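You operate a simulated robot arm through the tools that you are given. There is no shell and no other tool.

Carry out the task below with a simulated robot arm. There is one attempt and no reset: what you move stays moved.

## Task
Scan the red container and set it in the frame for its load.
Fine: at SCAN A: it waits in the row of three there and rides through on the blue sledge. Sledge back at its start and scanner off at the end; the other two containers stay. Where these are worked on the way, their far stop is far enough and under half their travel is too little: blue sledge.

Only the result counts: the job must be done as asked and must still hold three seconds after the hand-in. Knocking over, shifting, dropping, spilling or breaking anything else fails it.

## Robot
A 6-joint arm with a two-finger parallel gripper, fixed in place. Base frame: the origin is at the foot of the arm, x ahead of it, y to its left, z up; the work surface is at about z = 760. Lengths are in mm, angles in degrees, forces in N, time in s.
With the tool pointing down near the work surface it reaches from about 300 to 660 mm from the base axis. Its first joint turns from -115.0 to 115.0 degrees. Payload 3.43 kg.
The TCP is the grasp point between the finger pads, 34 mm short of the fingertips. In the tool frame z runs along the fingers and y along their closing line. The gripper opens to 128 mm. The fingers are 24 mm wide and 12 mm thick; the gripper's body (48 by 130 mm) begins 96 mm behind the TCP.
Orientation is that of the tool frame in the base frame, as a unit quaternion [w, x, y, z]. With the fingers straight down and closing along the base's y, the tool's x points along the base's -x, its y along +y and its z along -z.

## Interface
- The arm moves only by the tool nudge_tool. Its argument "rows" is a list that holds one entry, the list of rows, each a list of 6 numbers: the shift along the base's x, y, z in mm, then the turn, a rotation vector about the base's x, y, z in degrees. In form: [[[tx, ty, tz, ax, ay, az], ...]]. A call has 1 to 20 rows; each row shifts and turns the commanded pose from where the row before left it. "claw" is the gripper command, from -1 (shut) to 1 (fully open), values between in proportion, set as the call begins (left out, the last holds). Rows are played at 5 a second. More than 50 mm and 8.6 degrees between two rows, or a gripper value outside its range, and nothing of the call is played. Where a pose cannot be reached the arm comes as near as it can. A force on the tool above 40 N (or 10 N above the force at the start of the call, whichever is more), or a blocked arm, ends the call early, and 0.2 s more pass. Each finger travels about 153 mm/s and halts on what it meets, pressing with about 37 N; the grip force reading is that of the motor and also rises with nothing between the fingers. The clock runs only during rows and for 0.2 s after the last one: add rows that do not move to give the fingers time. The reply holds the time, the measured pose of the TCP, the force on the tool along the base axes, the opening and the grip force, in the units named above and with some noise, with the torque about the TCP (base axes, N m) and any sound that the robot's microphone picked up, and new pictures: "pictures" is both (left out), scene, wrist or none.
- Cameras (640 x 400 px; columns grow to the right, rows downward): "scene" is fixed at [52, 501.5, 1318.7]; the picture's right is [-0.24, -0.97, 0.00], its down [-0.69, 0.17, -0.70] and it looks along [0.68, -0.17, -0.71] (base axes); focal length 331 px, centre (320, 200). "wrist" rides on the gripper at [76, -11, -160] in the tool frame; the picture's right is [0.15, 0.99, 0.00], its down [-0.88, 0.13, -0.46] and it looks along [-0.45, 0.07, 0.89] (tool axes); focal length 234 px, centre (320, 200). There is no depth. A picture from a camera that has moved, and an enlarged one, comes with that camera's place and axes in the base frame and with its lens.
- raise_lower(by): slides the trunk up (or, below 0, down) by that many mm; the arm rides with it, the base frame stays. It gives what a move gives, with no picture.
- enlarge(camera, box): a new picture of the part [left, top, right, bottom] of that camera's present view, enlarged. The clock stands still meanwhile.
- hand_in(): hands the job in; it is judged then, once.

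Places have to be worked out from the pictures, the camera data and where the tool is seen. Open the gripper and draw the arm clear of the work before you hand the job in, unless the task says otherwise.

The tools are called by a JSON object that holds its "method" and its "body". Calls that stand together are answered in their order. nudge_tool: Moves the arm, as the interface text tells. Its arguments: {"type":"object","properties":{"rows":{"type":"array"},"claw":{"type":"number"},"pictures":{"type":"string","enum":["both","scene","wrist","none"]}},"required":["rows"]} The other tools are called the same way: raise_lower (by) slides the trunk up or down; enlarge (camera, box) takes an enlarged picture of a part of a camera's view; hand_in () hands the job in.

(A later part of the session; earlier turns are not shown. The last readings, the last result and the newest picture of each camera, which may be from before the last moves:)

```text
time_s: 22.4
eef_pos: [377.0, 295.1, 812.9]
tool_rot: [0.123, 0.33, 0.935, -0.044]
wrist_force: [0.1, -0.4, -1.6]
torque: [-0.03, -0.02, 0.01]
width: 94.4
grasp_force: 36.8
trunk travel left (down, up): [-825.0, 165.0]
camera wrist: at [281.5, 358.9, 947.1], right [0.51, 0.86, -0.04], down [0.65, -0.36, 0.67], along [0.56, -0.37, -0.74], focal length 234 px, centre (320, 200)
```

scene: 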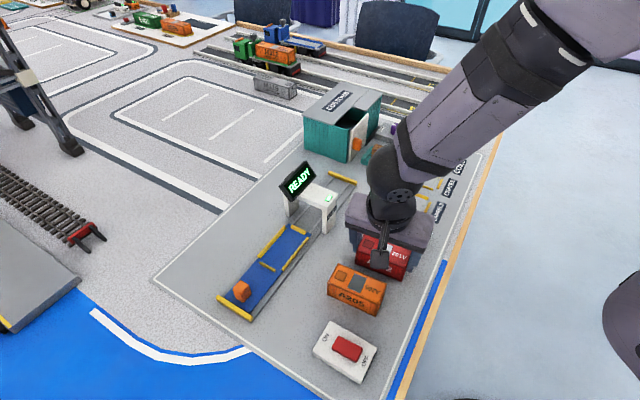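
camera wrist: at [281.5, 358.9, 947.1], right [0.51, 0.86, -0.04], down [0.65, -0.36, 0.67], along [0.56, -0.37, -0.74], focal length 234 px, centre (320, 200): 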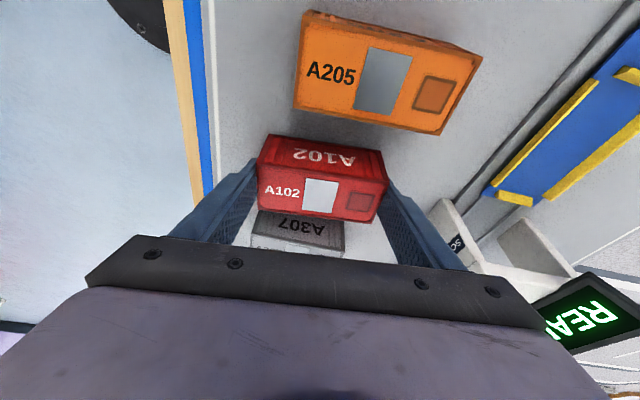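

The container rises with the gripper and weighs about 0.15 kg, and the grip holds at 94.4 mm. I keep lifting at a moderate pace.

{"method": "nudge_tool", "body": {"rows": [[[0, 0, 4, 0, 0, 0], [0, 0, 6, 0, 0, 0], [0, 0, 8, 0, 0, 0], [0, 0, 8, 0, 0, 0], [0, 0, 8, 0, 0, 0], [0, 0, 8, 0, 0, 0], [0, 0, 8, 0, 0, 0], [0, 0, 8, 0, 0, 0], [0, 0, 8, 0, 0, 0], [0, 0, 6, 0, 0, 0], [0, 0, 4, 0, 0, 0], [0, 0, 0, 0, 0, 0]]], "claw": -1}}

```text
time_s: 25.0
eef_pos: [377.3, 294.6, 888.9]
tool_rot: [0.123, 0.331, 0.935, -0.044]
wrist_force: [0.7, 0.7, -1.3]
torque: [0.02, 0.01, 0.02]
width: 94.2
grasp_force: 37.4
trunk travel left (down, up): [-825.0, 165.0]
camera wrist: at [281.6, 358.5, 1023.3], right [0.51, 0.86, -0.04], down [0.65, -0.36, 0.67], along [0.56, -0.37, -0.74], focal length 234 px, centre (320, 200)
```

scene: 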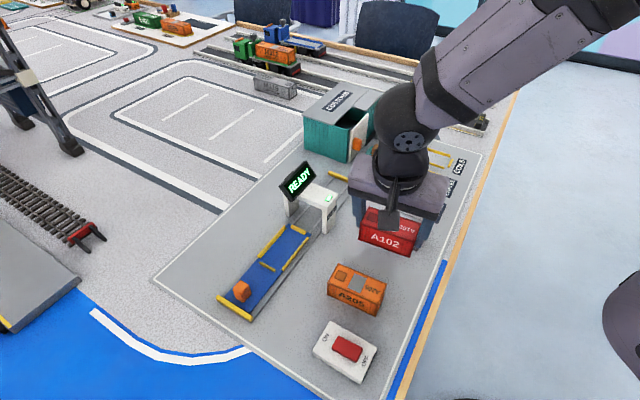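
wrist: 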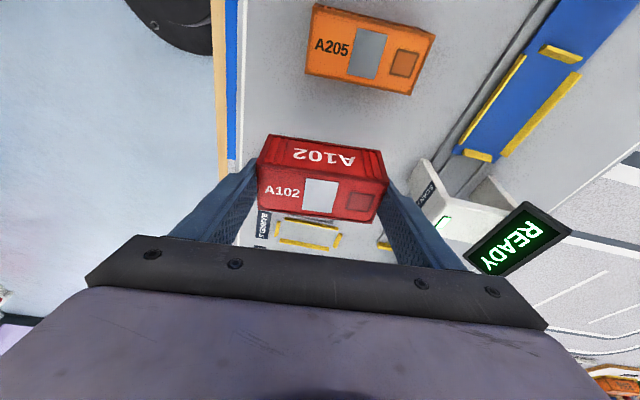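

The load is steady at z 889. I'll turn it +84.6° over open board, away from the sign, and bring it toward the sledge.

{"method": "nudge_tool", "body": {"rows": [[[2, 9.5, 0, 0, 0, 7.69], [2, 9.5, 0, 0, 0, 7.69], [2, 9.5, 0, 0, 0, 7.69], [2, 9.5, 0, 0, 0, 7.69], [2, 9.5, 0, 0, 0, 7.69], [2, 9.5, 0, 0, 0, 7.69], [2, 9.5, 0, 0, 0, 7.69], [2, 9.5, 0, 0, 0, 7.69], [2, 9.5, 0, 0, 0, 7.69], [2, 9.5, 0, 0, 0, 7.69], [2, 9.5, 0, 0, 0, 7.7], [0, 0, 0, 0, 0, 0], [0, 0, 0, 0, 0, 0]]], "claw": -1}}

```text
time_s: 27.8
eef_pos: [400.0, 400.1, 888.8]
tool_rot: [0.12, -0.386, 0.913, 0.05]
wrist_force: [0.3, -0.2, -1.6]
torque: [0.0, -0.01, 0.04]
width: 94.2
grasp_force: 36.8
trunk travel left (down, up): [-825.0, 165.0]
camera wrist: at [327.8, 309.9, 1023.0], right [-0.81, 0.59, -0.04], down [0.42, 0.62, 0.67], along [0.42, 0.52, -0.74], focal length 234 px, centre (320, 200)
```

scene: 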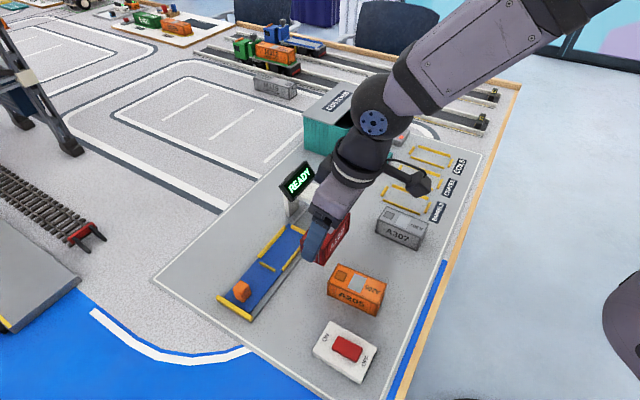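
wrist: 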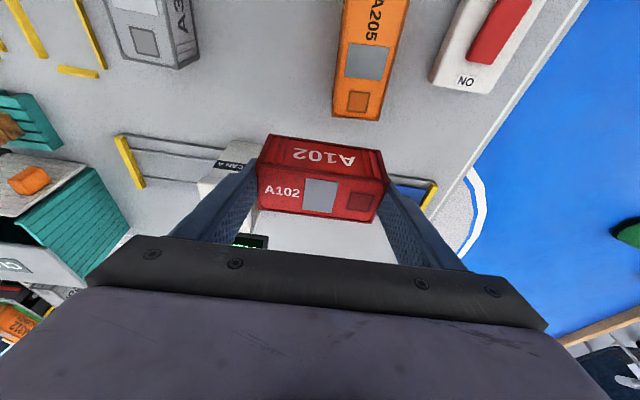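

The closing line is now at 135.8°, along the track. I move out to a pre-place point about 25 mm short of the bay along the track, clear of the sign.

{"method": "nudge_tool", "body": {"rows": [[[10, 22.5, 0, 0, 0, 0], [10, 22.5, 0, 0, 0, 0], [10.3, 22.5, 0, 0, 0, 0], [10.4, 22.8, 0, 0, 0, 0], [0, 0, 0, 0, 0, 0], [0, 0, 0, 0, 0, 0]]], "claw": -1}}

```text
time_s: 29.2
eef_pos: [439.9, 491.1, 888.6]
tool_rot: [0.12, -0.385, 0.914, 0.051]
wrist_force: [-0.9, -0.2, -0.2]
torque: [-0.05, 0.0, -0.01]
width: 94.1
grasp_force: 36.9
trunk travel left (down, up): [-825.0, 165.0]
camera wrist: at [368.6, 401.5, 1022.8], right [-0.81, 0.59, -0.04], down [0.42, 0.62, 0.67], along [0.42, 0.52, -0.74], focal length 234 px, centre (320, 200)
```

scene: 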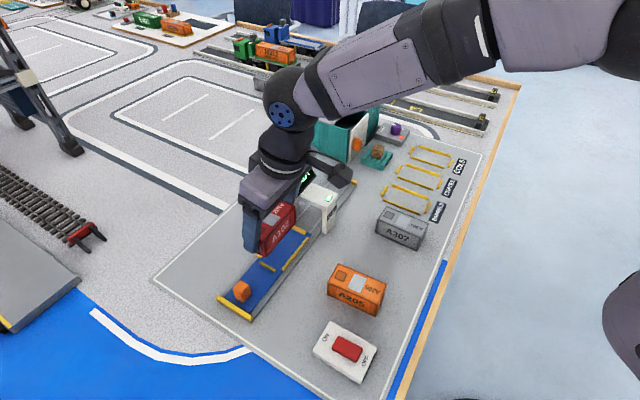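
wrist: 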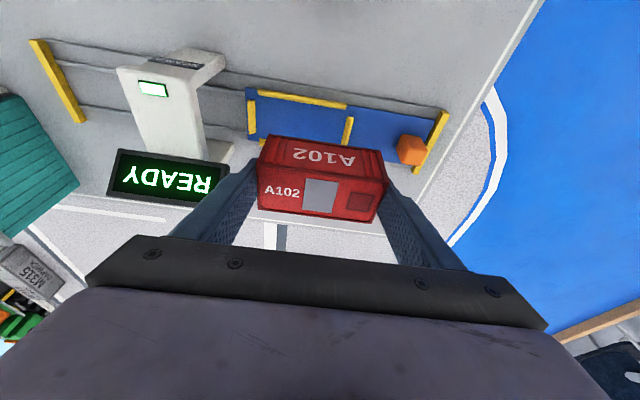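

This pose is reachable, and the wrist camera now shows sign, portal and sledge bay together. I enlarge both views to locate the bay and the container accurately.

{"method": "enlarge", "body": {"camera": "wrist", "box": [200, 60, 460, 220]}}

{"method": "enlarge", "body": {"camera": "scene", "box": [210, 170, 350, 320]}}

{"method": "enlarge", "body": {"camera": "wrist", "box": [20, 20, 260, 230]}}

```text
2.46 times, centred on (330, 140) of wrist
camera zoom: at [368.6, 401.5, 1022.8], right [-0.81, 0.59, -0.04], down [0.42, 0.62, 0.67], along [0.42, 0.52, -0.74], focal length 576 px, centre (295, 348)
```

zoom: 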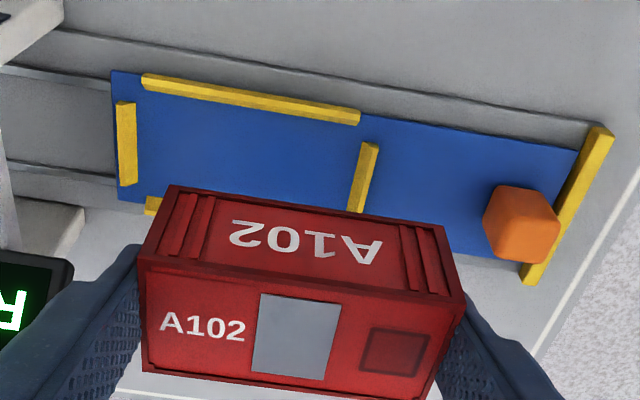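

```text
2.67 times, centred on (280, 245) of scene
camera zoom: at [52.0, 501.5, 1318.7], right [-0.24, -0.97, 0.0], down [-0.69, 0.17, -0.7], along [0.68, -0.17, -0.71], focal length 883 px, centre (427, 80)
```

zoom: 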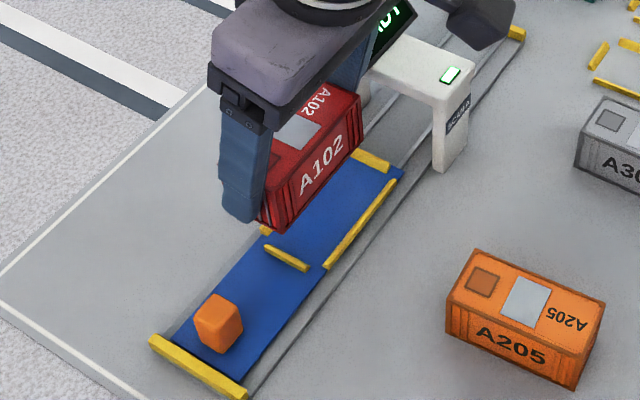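

```text
1.90 times, centred on (140, 125) of wrist
camera zoom: at [368.6, 401.5, 1022.8], right [-0.81, 0.59, -0.04], down [0.42, 0.62, 0.67], along [0.42, 0.52, -0.74], focal length 446 px, centre (663, 343)
```

zoom: 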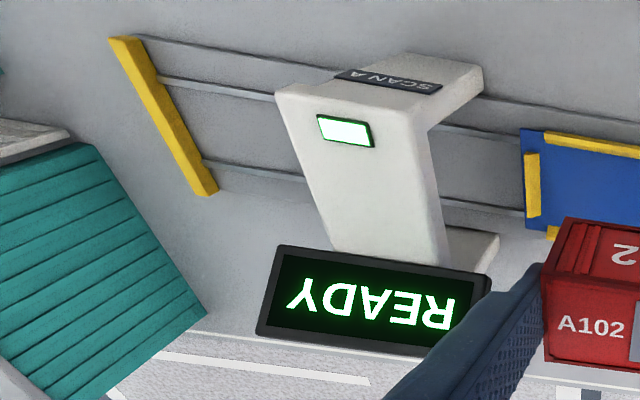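

From the wrist view the bay centre is about (460.9, 474.8), the track heads −44.3°, and the bay is roughly 100 × 49 mm. I lower at this offset position until the container's bottom is about 18 mm above the bed, then check again.

{"method": "nudge_tool", "body": {"rows": [[[0, 0, -12, 0, 0, 0], [0, 0, -14, 0, 0, 0], [0, 0, -14, 0, 0, 0], [0, 0, -12, 0, 0, 0], [0, 0, -8, 0, 0, 0], [0, 0, 0, 0, 0, 0], [0, 0, 0, 0, 0, 0]]], "claw": -1}}

```text
time_s: 30.8
eef_pos: [438.6, 489.6, 827.1]
tool_rot: [0.121, -0.385, 0.914, 0.051]
wrist_force: [-0.3, 0.2, -0.5]
torque: [-0.02, -0.03, 0.02]
width: 94.1
grasp_force: 36.4
trunk travel left (down, up): [-825.0, 165.0]
camera wrist: at [367.9, 400.8, 962.6], right [-0.81, 0.59, -0.04], down [0.42, 0.62, 0.67], along [0.42, 0.52, -0.74], focal length 234 px, centre (320, 200)
```

scene: 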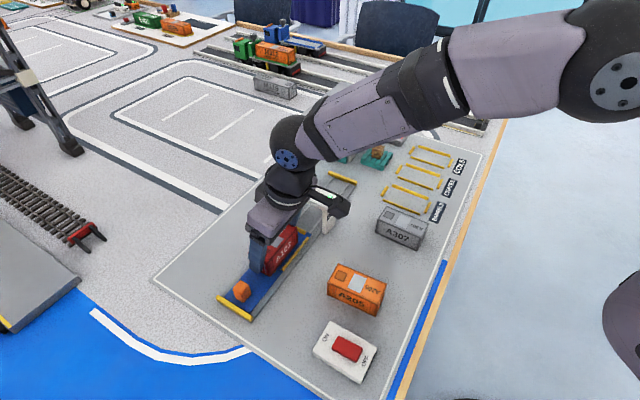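
wrist: 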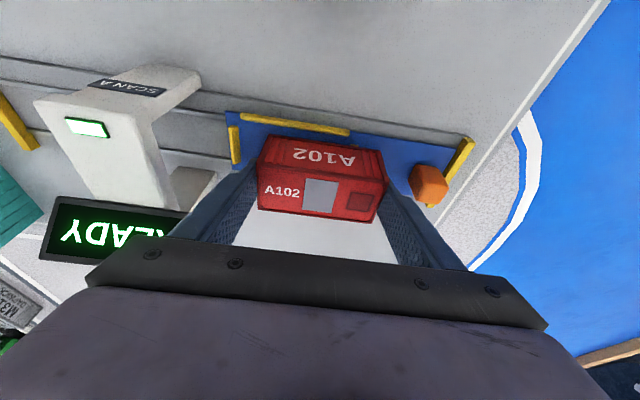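

{"method": "enlarge", "body": {"camera": "wrist", "box": [200, 90, 480, 240]}}

{"method": "enlarge", "body": {"camera": "scene", "box": [205, 200, 345, 330]}}

```text
2.29 times, centred on (340, 165) of wrist
camera zoom: at [367.9, 400.8, 962.6], right [-0.81, 0.59, -0.04], down [0.42, 0.62, 0.67], along [0.42, 0.52, -0.74], focal length 535 px, centre (274, 280)
```

zoom: 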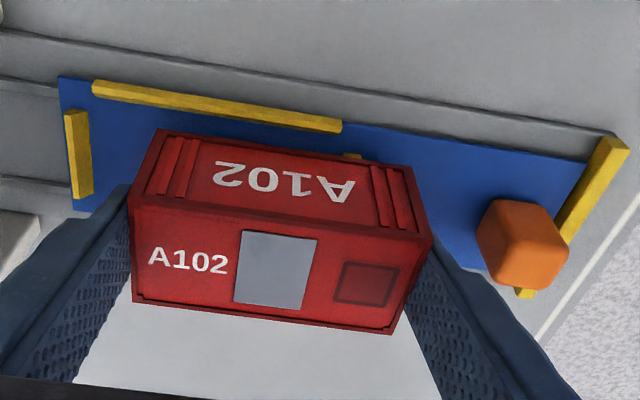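

```text
3.08 times, centred on (275, 265) of scene
camera zoom: at [52.0, 501.5, 1318.7], right [-0.24, -0.97, 0.0], down [-0.69, 0.17, -0.7], along [0.68, -0.17, -0.71], focal length 1018 px, centre (458, 0)
```

zoom: 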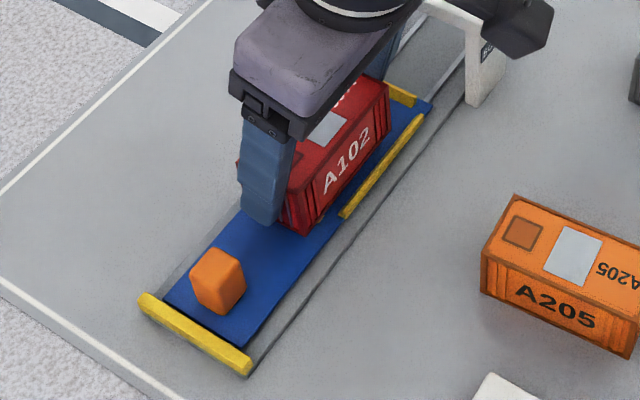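

The container's inner side is already in line with the bay, within about 1 mm, and it needs about 26 mm along the track. I shift it by (18.5, −18.0) at this height and check.

{"method": "nudge_tool", "body": {"rows": [[[4.6, -4.5, 0, 0, 0, 0], [4.6, -4.5, 0, 0, 0, 0], [4.6, -4.5, 0, 0, 0, 0], [4.7, -4.5, 0, 0, 0, 0], [0, 0, 0, 0, 0, 0], [0, 0, 0, 0, 0, 0]]], "claw": -1}}

```text
time_s: 32.2
eef_pos: [458.0, 471.7, 829.2]
tool_rot: [0.121, -0.385, 0.913, 0.05]
wrist_force: [-0.2, 0.0, -1.4]
torque: [-0.02, 0.01, -0.02]
width: 94.1
grasp_force: 37.0
trunk travel left (down, up): [-825.0, 165.0]
camera wrist: at [387.0, 382.6, 963.1], right [-0.81, 0.59, -0.04], down [0.42, 0.62, 0.67], along [0.42, 0.52, -0.74], focal length 234 px, centre (320, 200)
```

scene: 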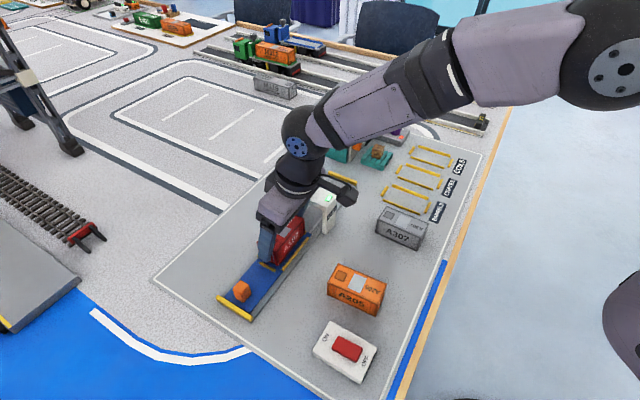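
wrist: 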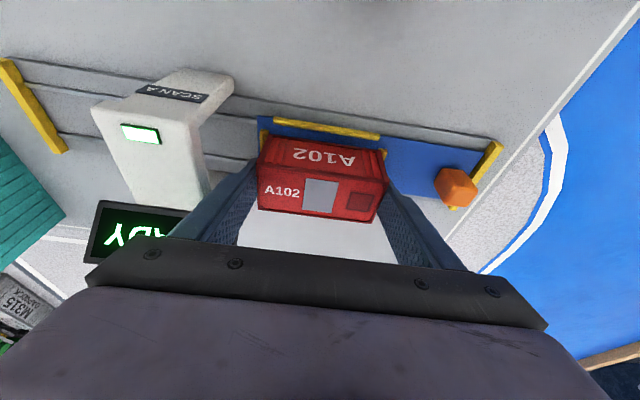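

{"method": "enlarge", "body": {"camera": "wrist", "box": [220, 90, 440, 230]}}

{"method": "enlarge", "body": {"camera": "scene", "box": [240, 190, 340, 290]}}

```text
2.86 times, centred on (330, 160) of wrist
camera zoom: at [387.0, 382.6, 963.1], right [-0.81, 0.59, -0.04], down [0.42, 0.62, 0.67], along [0.42, 0.52, -0.74], focal length 669 px, centre (291, 314)
```

zoom: 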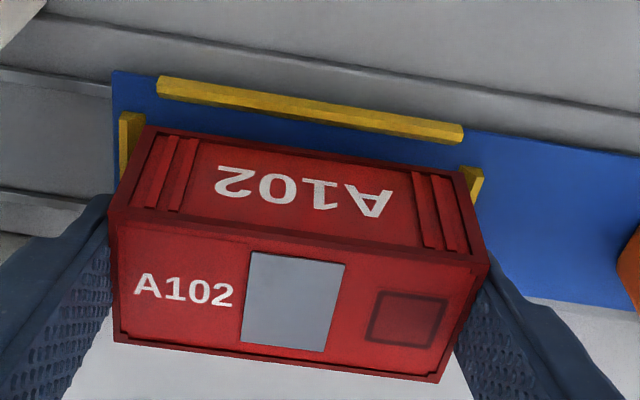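

```text
4.00 times, centred on (290, 240) of scene
camera zoom: at [52.0, 501.5, 1318.7], right [-0.24, -0.97, 0.0], down [-0.69, 0.17, -0.7], along [0.68, -0.17, -0.71], focal length 1324 px, centre (440, 40)
```

zoom: 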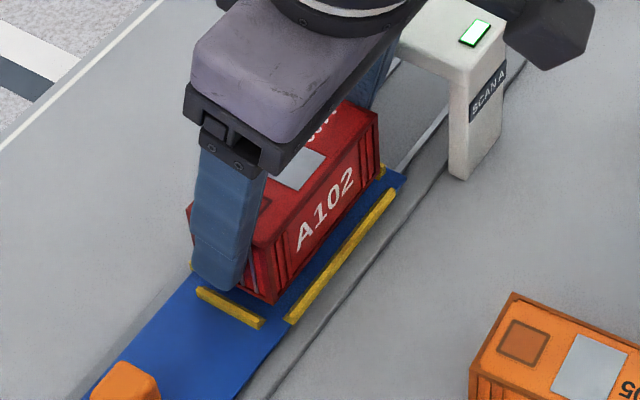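

The container centre matches the bay to within about 1 mm in both directions. I lower it slowly into the bay, letting the force reading show contact.

{"method": "nudge_tool", "body": {"rows": [[[0, 0, -4, 0, 0, 0], [0, 0, -4, 0, 0, 0], [0, 0, -3, 0, 0, 0], [0, 0, -2, 0, 0, 0], [0, 0, 0, 0, 0, 0]]], "claw": -1}}

```text
time_s: 33.4
eef_pos: [457.9, 472.2, 816.8]
tool_rot: [0.121, -0.385, 0.914, 0.051]
wrist_force: [-0.1, -0.1, 3.8]
torque: [-0.21, -0.11, 0.0]
width: 94.1
grasp_force: 37.3
trunk travel left (down, up): [-825.0, 165.0]
camera wrist: at [386.9, 382.7, 951.1], right [-0.81, 0.59, -0.04], down [0.42, 0.61, 0.67], along [0.42, 0.52, -0.74], focal length 234 px, centre (320, 200)
```

scene: 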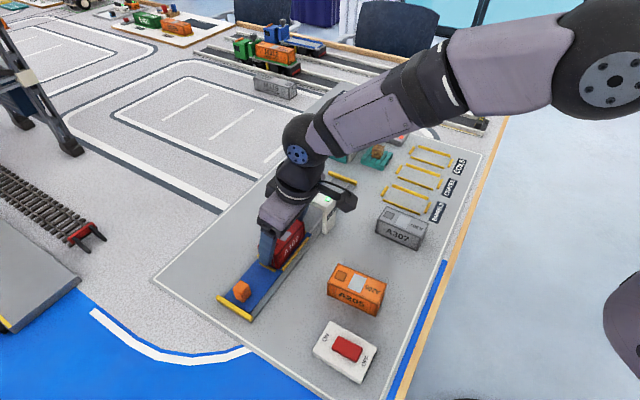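
wrist: 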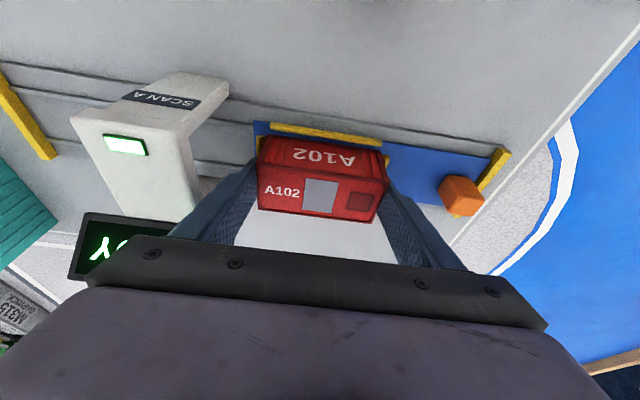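

There is a light contact of about 5 N, apparently toward the front inner corner. I look closely before going lower.

{"method": "enlarge", "body": {"camera": "wrist", "box": [230, 100, 410, 220]}}

{"method": "enlarge", "body": {"camera": "scene", "box": [250, 200, 330, 280]}}

```text
3.33 times, centred on (320, 160) of wrist
camera zoom: at [386.9, 382.7, 951.1], right [-0.81, 0.59, -0.04], down [0.42, 0.61, 0.67], along [0.42, 0.52, -0.74], focal length 781 px, centre (320, 333)
```

zoom: 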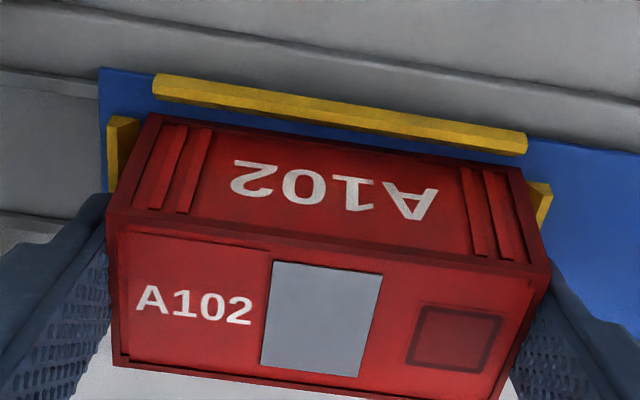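

```text
5.00 times, centred on (290, 240) of scene
camera zoom: at [52.0, 501.5, 1318.7], right [-0.24, -0.97, 0.0], down [-0.69, 0.17, -0.7], along [0.68, -0.17, -0.71], focal length 1655 px, centre (470, 0)
```

zoom: 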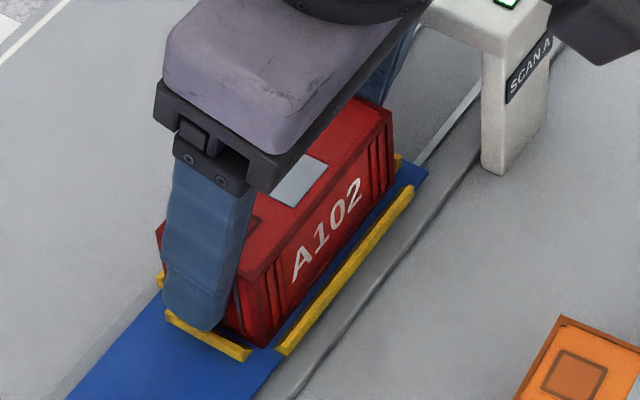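

The bottom looks to be inside all four bars and already at bed level. I press down 1 mm at a time to see whether it seats flush.

{"method": "nudge_tool", "body": {"rows": [[[0, 0, -1, 0, 0, 0], [0, 0, 0, 0, 0, 0]]], "claw": -1, "pictures": "none"}}

```text
time_s: 34.0
eef_pos: [457.7, 473.0, 816.3]
tool_rot: [0.122, -0.385, 0.913, 0.051]
wrist_force: [0.8, 0.1, 10.9]
torque: [-0.38, -0.05, 0.01]
width: 94.0
grasp_force: 36.9
trunk travel left (down, up): [-825.0, 165.0]
```

The contact force is now about 12 N, centred on the inner lower edge. I zoom tightly on that edge to be sure it isn't riding on a rail.

{"method": "enlarge", "body": {"camera": "scene", "box": [275, 225, 335, 275]}}

{"method": "enlarge", "body": {"camera": "wrist", "box": [250, 110, 330, 170]}}

{"method": "enlarge", "body": {"camera": "wrist", "box": [330, 120, 410, 180]}}

```text
8.00 times, centred on (305, 250) of scene
camera zoom: at [52.0, 501.5, 1318.7], right [-0.24, -0.97, 0.0], down [-0.69, 0.17, -0.7], along [0.68, -0.17, -0.71], focal length 2648 px, centre (440, -200)
```

zoom: 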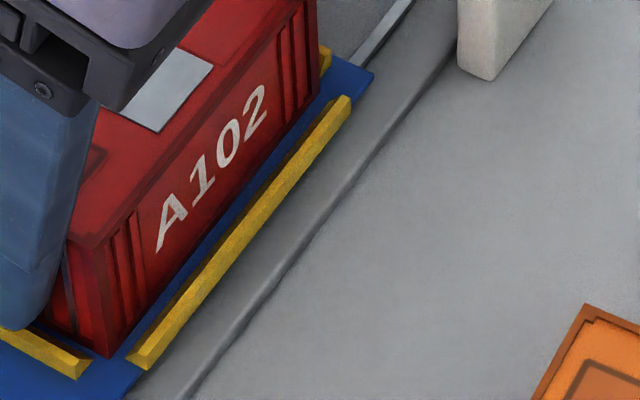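

```text
6.67 times, centred on (290, 140) of wrist
camera zoom: at [386.6, 382.5, 950.8], right [-0.81, 0.59, -0.04], down [0.42, 0.61, 0.67], along [0.42, 0.53, -0.74], focal length 1561 px, centre (520, 600)
```

zoom: 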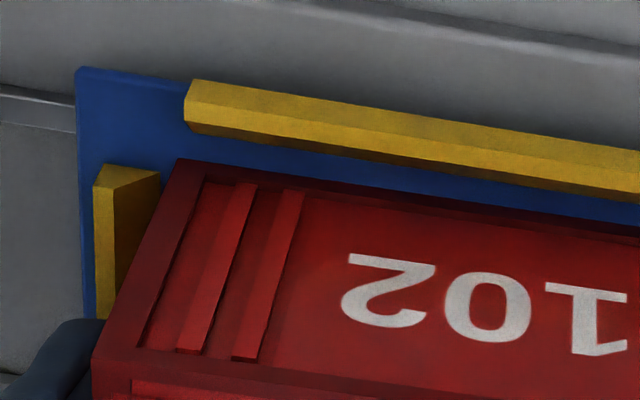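

```text
6.67 times, centred on (370, 150) of wrist
camera zoom: at [386.6, 382.5, 950.8], right [-0.81, 0.59, -0.04], down [0.42, 0.61, 0.67], along [0.42, 0.53, -0.74], focal length 1561 px, centre (-13, 533)
```

zoom: 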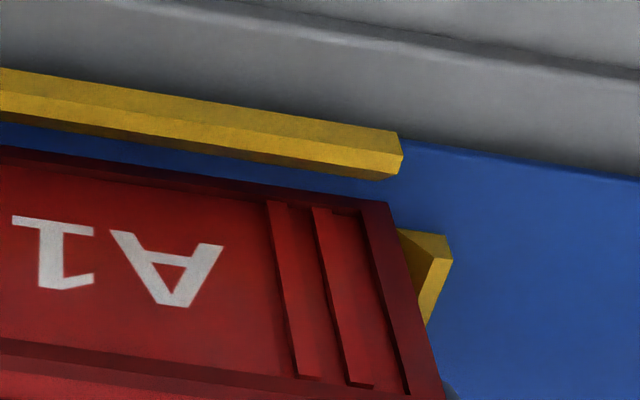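

The container sits inside the bars: about 4 mm free at the inner rail, about 2 mm at the front bar, and almost none at the rear bar. I lift 2 mm, centre it by about 1 mm forward and 1 mm inward, and set it down again.

{"method": "nudge_tool", "body": {"rows": [[[0, 0, 2, 0, 0, 0], [-0.1, -1.6, 0, 0, 0, 0], [0, 0, 0, 0, 0, 0], [0, 0, -1, 0, 0, 0], [0, 0, 0, 0, 0, 0]]], "claw": -1, "pictures": "wrist"}}

{"method": "enlarge", "body": {"camera": "wrist", "box": [240, 100, 400, 220]}}

```text
time_s: 35.2
eef_pos: [457.6, 469.6, 817.3]
tool_rot: [0.121, -0.384, 0.914, 0.052]
wrist_force: [0.1, -0.2, 7.9]
torque: [-0.19, -0.13, -0.01]
width: 94.1
grasp_force: 37.2
trunk travel left (down, up): [-825.0, 165.0]
camera wrist: at [386.2, 380.5, 951.1], right [-0.81, 0.59, -0.04], down [0.42, 0.61, 0.67], along [0.42, 0.52, -0.74], focal length 234 px, centre (320, 200)
```

wrist: 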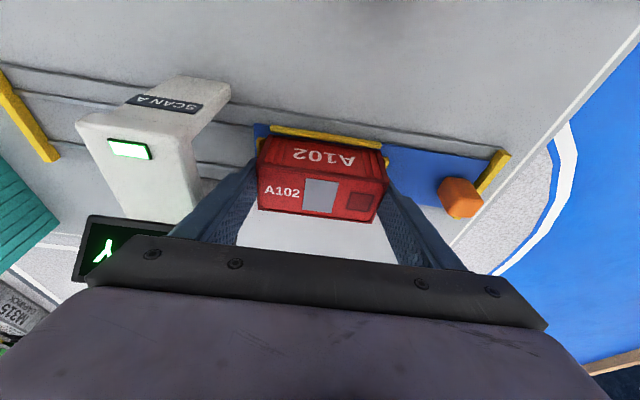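

```text
3.33 times, centred on (320, 160) of wrist
camera zoom: at [386.2, 380.5, 951.1], right [-0.81, 0.59, -0.04], down [0.42, 0.61, 0.67], along [0.42, 0.52, -0.74], focal length 781 px, centre (320, 333)
```

zoom: 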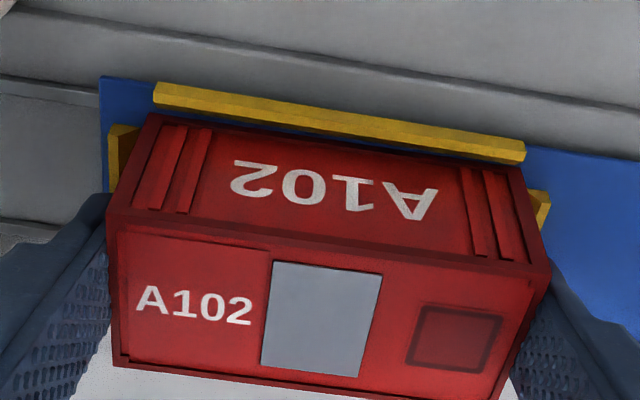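

{"method": "enlarge", "body": {"camera": "wrist", "box": [250, 110, 330, 170]}}

{"method": "enlarge", "body": {"camera": "wrist", "box": [330, 120, 410, 180]}}

{"method": "enlarge", "body": {"camera": "scene", "box": [265, 225, 325, 275]}}

```text
6.67 times, centred on (290, 140) of wrist
camera zoom: at [386.2, 380.5, 951.1], right [-0.81, 0.59, -0.04], down [0.42, 0.61, 0.67], along [0.42, 0.52, -0.74], focal length 1561 px, centre (520, 600)
```

zoom: 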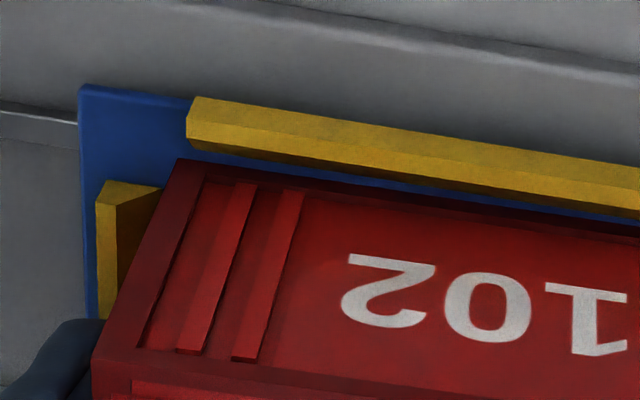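

```text
6.67 times, centred on (370, 150) of wrist
camera zoom: at [386.2, 380.5, 951.1], right [-0.81, 0.59, -0.04], down [0.42, 0.61, 0.67], along [0.42, 0.52, -0.74], focal length 1561 px, centre (-13, 533)
```

zoom: 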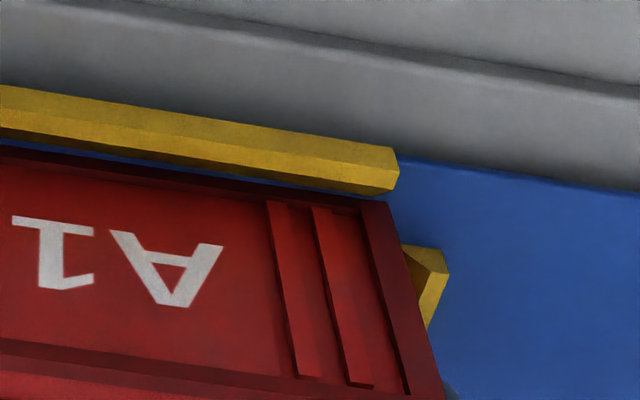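

```text
8.00 times, centred on (295, 250) of scene
camera zoom: at [52.0, 501.5, 1318.7], right [-0.24, -0.97, 0.0], down [-0.69, 0.17, -0.7], along [0.68, -0.17, -0.71], focal length 2648 px, centre (520, -200)
```

zoom: 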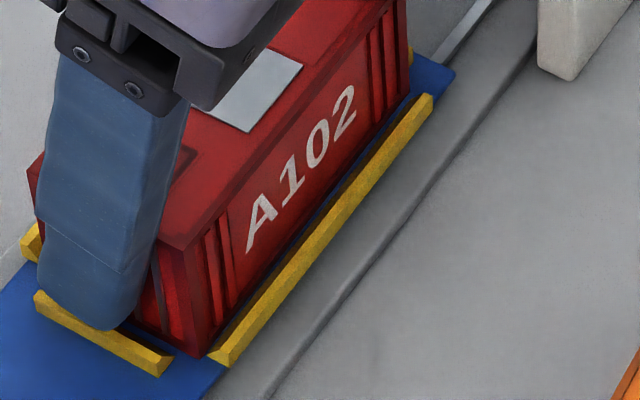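

The container is seated with clearance at both sides and both ends. I open the fingers about 8 mm each to let it go.

{"method": "nudge_tool", "body": {"rows": [[[0, 0, 0, 0, 0, 0], [0, 0, 0, 0, 0, 0], [0, 0, 0, 0, 0, 0]]], "claw": 0.72}}

{"method": "enlarge", "body": {"camera": "scene", "box": [240, 190, 340, 290]}}

{"method": "enlarge", "body": {"camera": "wrist", "box": [230, 100, 410, 220]}}

```text
time_s: 36.0
eef_pos: [459.2, 470.4, 815.8]
tool_rot: [0.12, -0.385, 0.914, 0.052]
wrist_force: [-0.1, 0.2, -0.3]
torque: [0.0, -0.04, -0.02]
width: 110.1
grasp_force: 0.1
trunk travel left (down, up): [-825.0, 165.0]
camera wrist: at [386.7, 381.0, 950.1], right [-0.81, 0.59, -0.04], down [0.42, 0.62, 0.67], along [0.42, 0.52, -0.74], focal length 234 px, centre (320, 200)
```

scene: 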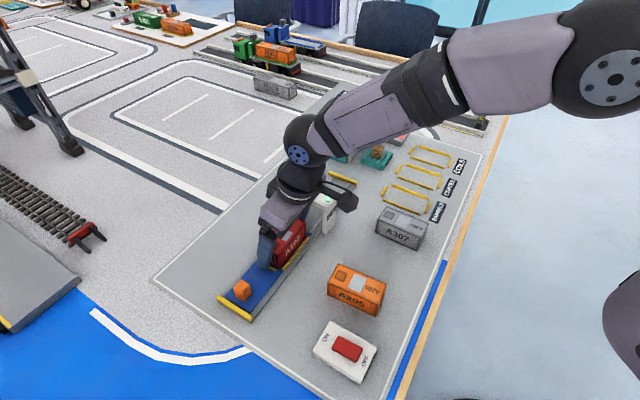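
wrist: 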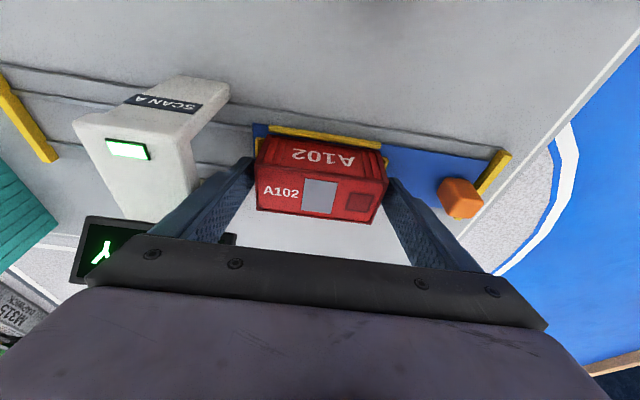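

```text
4.00 times, centred on (290, 240) of scene
camera zoom: at [52.0, 501.5, 1318.7], right [-0.24, -0.97, 0.0], down [-0.69, 0.17, -0.7], along [0.68, -0.17, -0.71], focal length 1324 px, centre (440, 40)
```

zoom: 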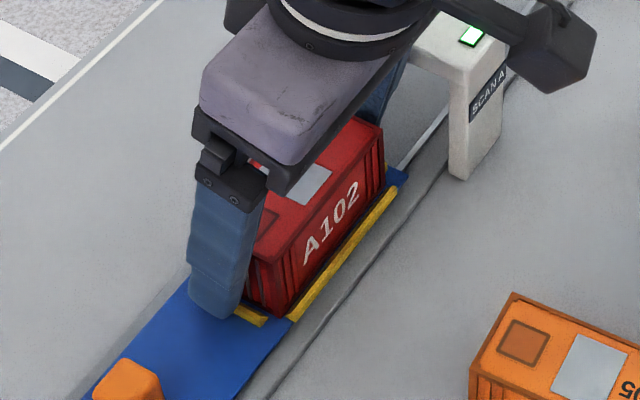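

```text
3.33 times, centred on (320, 160) of wrist
camera zoom: at [386.7, 381.0, 950.1], right [-0.81, 0.59, -0.04], down [0.42, 0.62, 0.67], along [0.42, 0.52, -0.74], focal length 781 px, centre (320, 333)
```

zoom: 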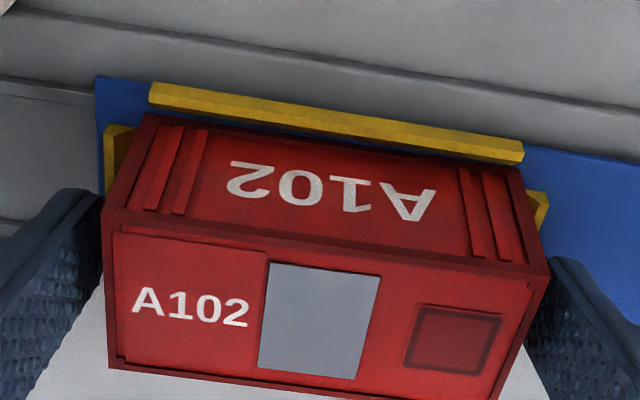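

A102 rests in the bay, and the force is back to zero. I retreat along the tool axis, up and inward, so the front finger stays clear of the sign.

{"method": "nudge_tool", "body": {"rows": [[[-2, -2, 10, 0, 0, 0], [-3.8, -3.9, 20, 0, 0, 0], [-3.8, -3.9, 20, 0, 0, 0], [-3.8, -3.9, 20, 0, 0, 0], [-3.8, -3.9, 20, 0, 0, 0], [0, 0, 0, 0, 0, 0]]], "claw": 0.72}}

```text
time_s: 37.4
eef_pos: [439.9, 454.0, 906.1]
tool_rot: [0.12, -0.385, 0.914, 0.051]
wrist_force: [0.6, 1.0, 0.1]
torque: [-0.03, 0.0, 0.01]
width: 109.9
grasp_force: 0.0
trunk travel left (down, up): [-825.0, 165.0]
camera wrist: at [369.5, 363.9, 1040.5], right [-0.81, 0.59, -0.04], down [0.42, 0.62, 0.67], along [0.42, 0.52, -0.74], focal length 234 px, centre (320, 200)
```

scene: 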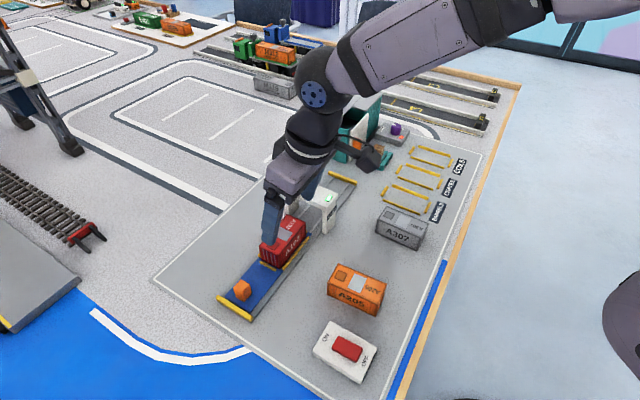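
wrist: 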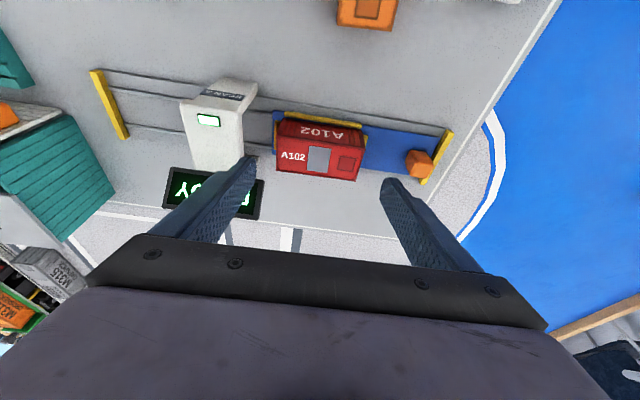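

I check the container in the bay and measure the knob and the track from this view.

{"method": "enlarge", "body": {"camera": "wrist", "box": [250, 90, 470, 200]}}

{"method": "enlarge", "body": {"camera": "wrist", "box": [80, 60, 300, 230]}}

{"method": "enlarge", "body": {"camera": "scene", "box": [215, 185, 345, 325]}}

```text
2.91 times, centred on (360, 145) of wrist
camera zoom: at [369.5, 363.9, 1040.5], right [-0.81, 0.59, -0.04], down [0.42, 0.62, 0.67], along [0.42, 0.52, -0.74], focal length 681 px, centre (204, 360)
```

zoom: 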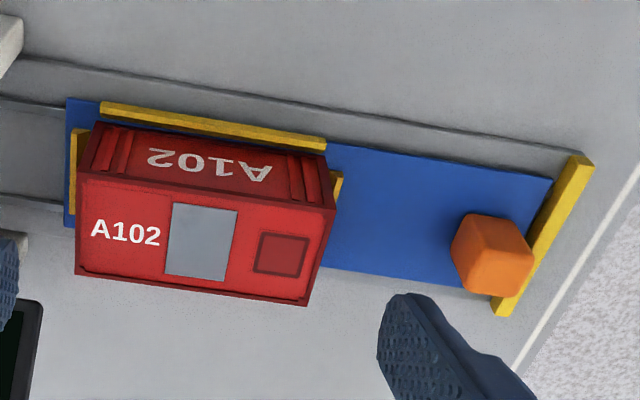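

```text
2.35 times, centred on (190, 145) of wrist
camera zoom: at [369.5, 363.9, 1040.5], right [-0.81, 0.59, -0.04], down [0.42, 0.62, 0.67], along [0.42, 0.52, -0.74], focal length 551 px, centre (626, 329)
```

zoom: 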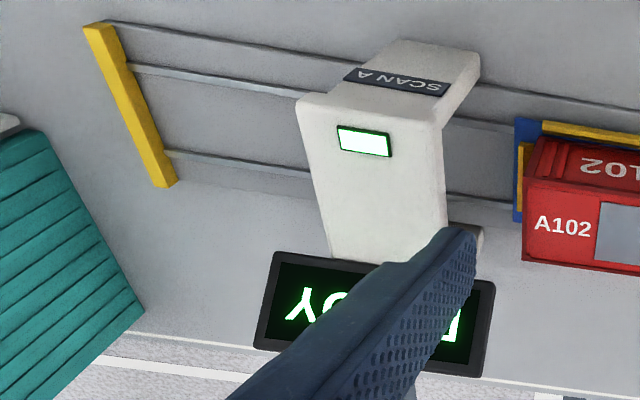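

```text
2.86 times, centred on (280, 255) of scene
camera zoom: at [52.0, 501.5, 1318.7], right [-0.24, -0.97, 0.0], down [-0.69, 0.17, -0.7], along [0.68, -0.17, -0.71], focal length 946 px, centre (434, 43)
```

zoom: 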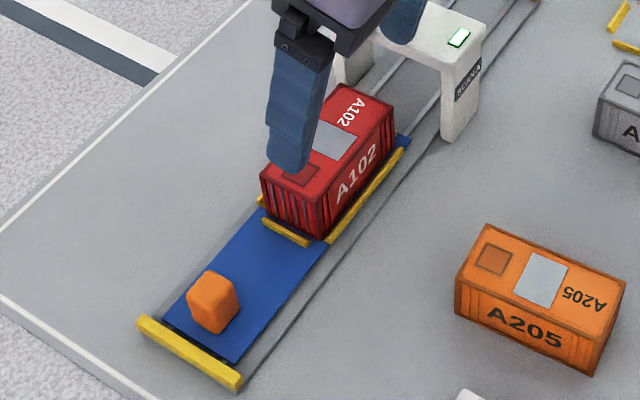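

A102 sits squarely in the bay. The knob is near (373, 561) and the sledge travel is about 188 mm. I'll move above the knob with the same inward lean, closing line along the track, and fingers set to about 38 mm.

{"method": "nudge_tool", "body": {"rows": [[[-14, 20, 0, 0, 0, 0], [-14, 20, 0, 0, 0, 0], [-14, 20, 0, 0, 0, 0], [-14, 20, -10, 0, 0, 0], [-15, 21, -10, 0, 0, 0], [0, 0, 0, 0, 0, 0], [0, 0, 0, 0, 0, 0]]], "claw": -0.4}}

```text
time_s: 39.0
eef_pos: [368.6, 553.3, 887.5]
tool_rot: [0.12, -0.385, 0.914, 0.05]
wrist_force: [-0.3, 0.3, -0.2]
torque: [0.02, 0.01, 0.03]
width: 38.3
grasp_force: 0.1
trunk travel left (down, up): [-825.0, 165.0]
camera wrist: at [298.2, 464.3, 1020.6], right [-0.81, 0.59, -0.04], down [0.42, 0.62, 0.67], along [0.42, 0.52, -0.74], focal length 234 px, centre (320, 200)
```

scene: 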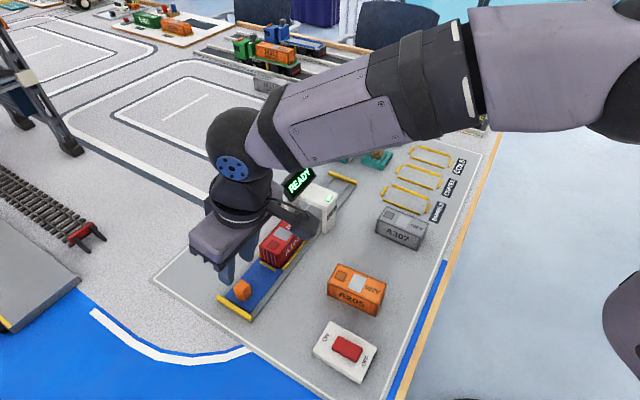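
wrist: 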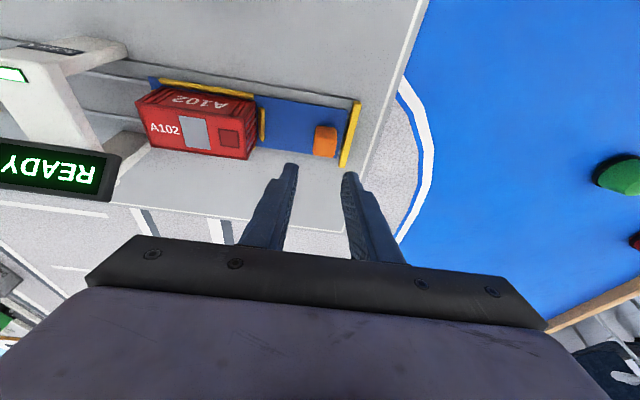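

{"method": "enlarge", "body": {"camera": "wrist", "box": [240, 90, 400, 210]}}

{"method": "enlarge", "body": {"camera": "scene", "box": [190, 230, 310, 330]}}

```text
3.33 times, centred on (320, 150) of wrist
camera zoom: at [298.2, 464.3, 1020.6], right [-0.81, 0.59, -0.04], down [0.42, 0.62, 0.67], along [0.42, 0.52, -0.74], focal length 781 px, centre (320, 367)
```

zoom: 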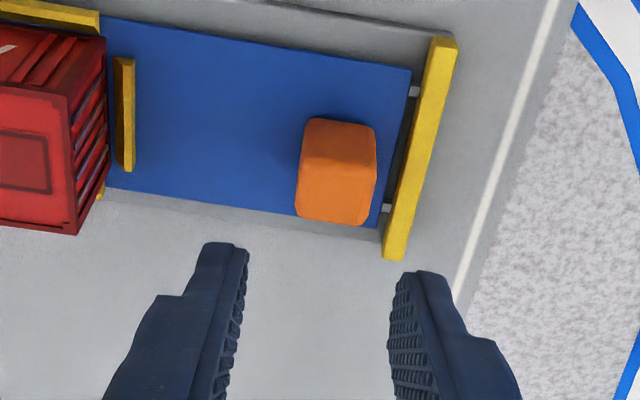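

```text
4.00 times, centred on (250, 280) of scene
camera zoom: at [52.0, 501.5, 1318.7], right [-0.24, -0.97, 0.0], down [-0.69, 0.17, -0.7], along [0.68, -0.17, -0.71], focal length 1324 px, centre (600, -120)
```

zoom: 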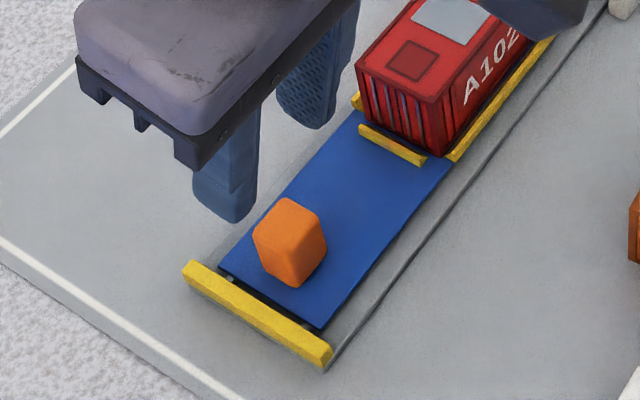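

The knob centre measures (372.5, 560.5). The sledge appears to sit about 2 mm off its near stop after the placing, so I'll push it fully back at the end. I align over the knob and descend to z ≈ 818, which keeps the tips above the near stop bar.

{"method": "nudge_tool", "body": {"rows": [[[-0.5, 2.6, -15, 0, 0, 0], [0, 0, -20, 0, 0, 0], [0, 0, -20, 0, 0, 0], [0, 0, -14.5, 0, 0, 0], [0, 0, 0, 0, 0, 0], [0, 0, 0, 0, 0, 0]]], "claw": -0.4}}

{"method": "enlarge", "body": {"camera": "wrist", "box": [240, 90, 400, 240]}}

{"method": "enlarge", "body": {"camera": "scene", "box": [190, 230, 310, 330]}}

```text
time_s: 40.4
eef_pos: [369.1, 557.5, 815.6]
tool_rot: [0.12, -0.385, 0.914, 0.051]
wrist_force: [0.1, -0.6, -0.2]
torque: [0.02, -0.02, 0.0]
width: 38.6
grasp_force: 0.0
trunk travel left (down, up): [-825.0, 165.0]
camera wrist: at [298.1, 466.8, 950.4], right [-0.81, 0.59, -0.04], down [0.42, 0.61, 0.67], along [0.42, 0.52, -0.74], focal length 234 px, centre (320, 200)
```

scene: 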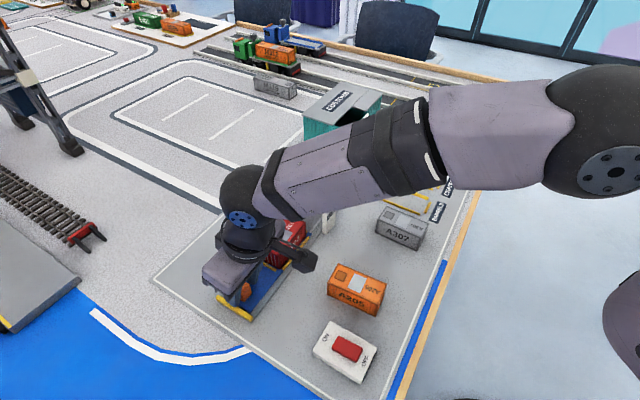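
wrist: 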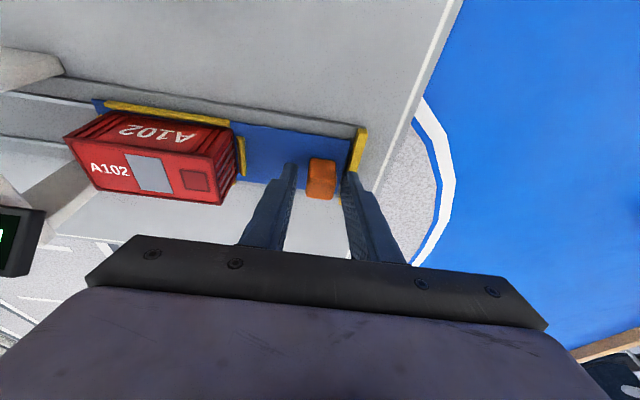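

```text
2.67 times, centred on (320, 165) of wrist
camera zoom: at [298.1, 466.8, 950.4], right [-0.81, 0.59, -0.04], down [0.42, 0.61, 0.67], along [0.42, 0.52, -0.74], focal length 624 px, centre (320, 293)
```

zoom: 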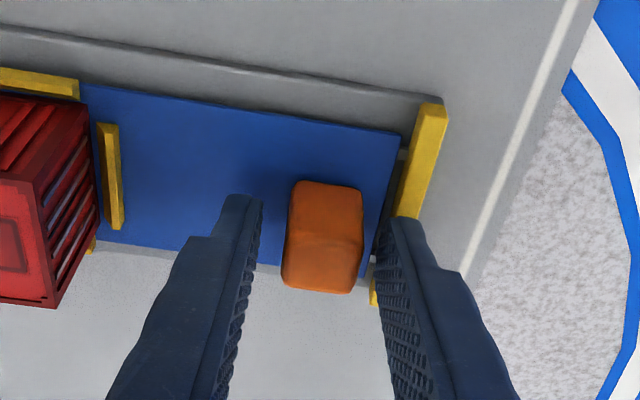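

```text
4.00 times, centred on (250, 280) of scene
camera zoom: at [52.0, 501.5, 1318.7], right [-0.24, -0.97, 0.0], down [-0.69, 0.17, -0.7], along [0.68, -0.17, -0.71], focal length 1324 px, centre (600, -120)
```

zoom: 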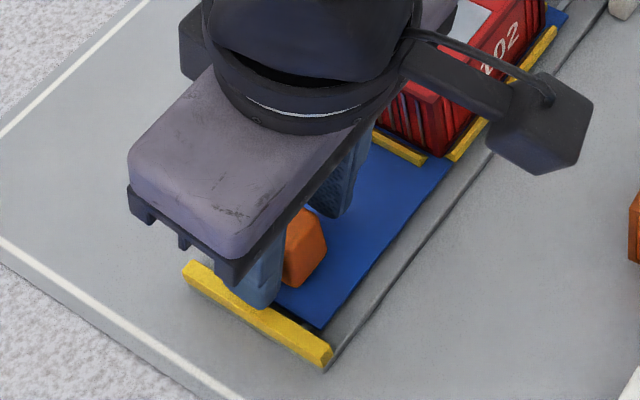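

The knob sits between the fingers and the tips are clear of the stop. I close on it.

{"method": "nudge_tool", "body": {"rows": [[[0, 0, 0, 0, 0, 0], [0, 0, 0, 0, 0, 0], [0, 0, 0, 0, 0, 0]]], "claw": -1}}

{"method": "enlarge", "body": {"camera": "wrist", "box": [220, 90, 420, 240]}}

```text
time_s: 41.2
eef_pos: [370.4, 556.3, 816.3]
tool_rot: [0.12, -0.384, 0.914, 0.051]
wrist_force: [-0.5, 0.3, -0.4]
torque: [0.28, -0.13, -0.64]
width: 23.5
grasp_force: 45.2
trunk travel left (down, up): [-825.0, 165.0]
camera wrist: at [298.1, 466.8, 950.5], right [-0.81, 0.59, -0.04], down [0.42, 0.61, 0.67], along [0.42, 0.52, -0.74], focal length 234 px, centre (320, 200)
```

scene: 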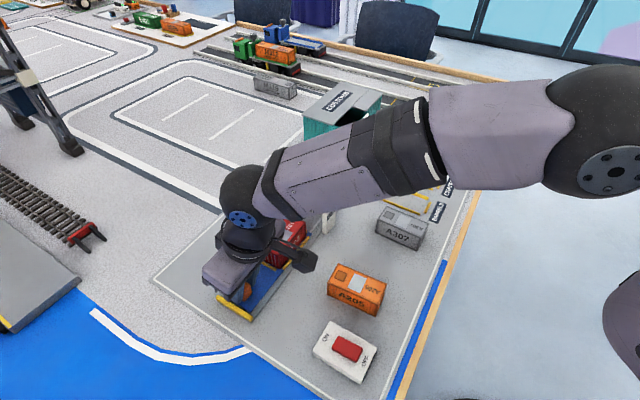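
wrist: 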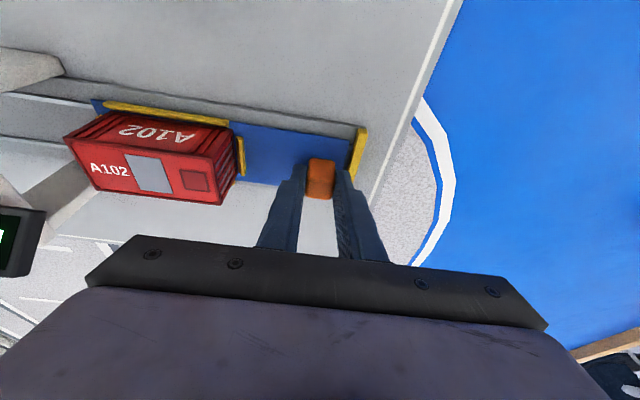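

```text
2.67 times, centred on (320, 165) of wrist
camera zoom: at [298.1, 466.8, 950.5], right [-0.81, 0.59, -0.04], down [0.42, 0.61, 0.67], along [0.42, 0.52, -0.74], focal length 624 px, centre (320, 293)
```

zoom: 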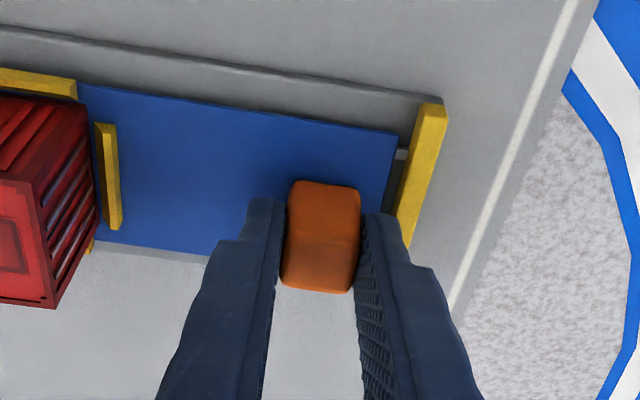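

Gripped at 23.5 mm. I push along the track direction (0.716, −0.698), first about 60 mm, and watch force and display.

{"method": "nudge_tool", "body": {"rows": [[[2.15, -2.1, 0, 0, 0, 0], [4.3, -4.19, 0, 0, 0, 0], [4.3, -4.19, 0, 0, 0, 0], [4.3, -4.19, 0, 0, 0, 0], [4.3, -4.19, 0, 0, 0, 0], [4.3, -4.19, 0, 0, 0, 0], [4.3, -4.19, 0, 0, 0, 0], [4.3, -4.19, 0, 0, 0, 0], [4.3, -4.19, 0, 0, 0, 0], [4.3, -4.19, 0, 0, 0, 0], [2.15, -2.1, 0, 0, 0, 0], [0, 0, 0, 0, 0, 0]]], "claw": -1}}

```text
time_s: 43.8
eef_pos: [411.5, 514.6, 816.1]
tool_rot: [0.12, -0.385, 0.914, 0.05]
wrist_force: [-4.8, -5.4, -1.2]
torque: [0.22, 0.01, -0.61]
width: 23.7
grasp_force: 44.4
trunk travel left (down, up): [-825.0, 165.0]
camera wrist: at [340.7, 424.4, 950.6], right [-0.81, 0.59, -0.04], down [0.42, 0.62, 0.67], along [0.42, 0.52, -0.74], focal length 234 px, centre (320, 200)
```

scene: 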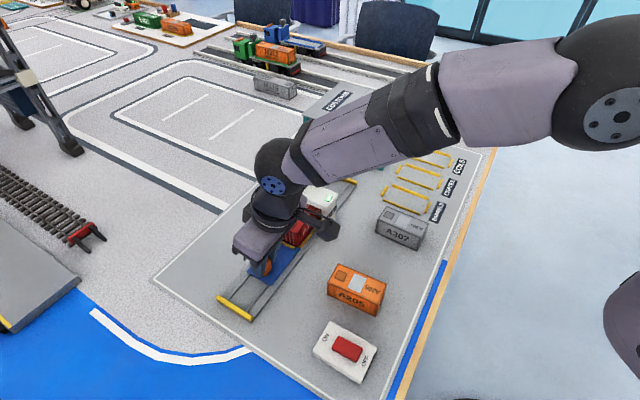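
wrist: 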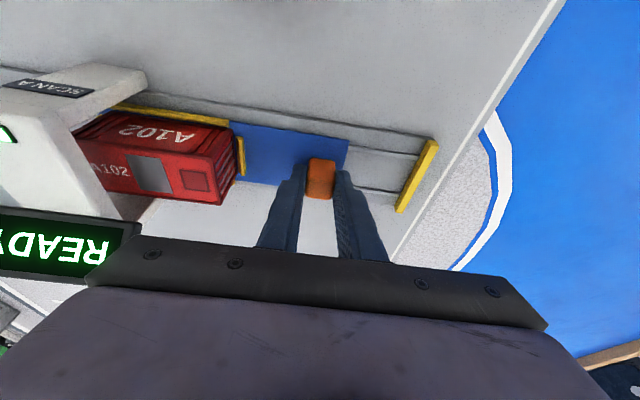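

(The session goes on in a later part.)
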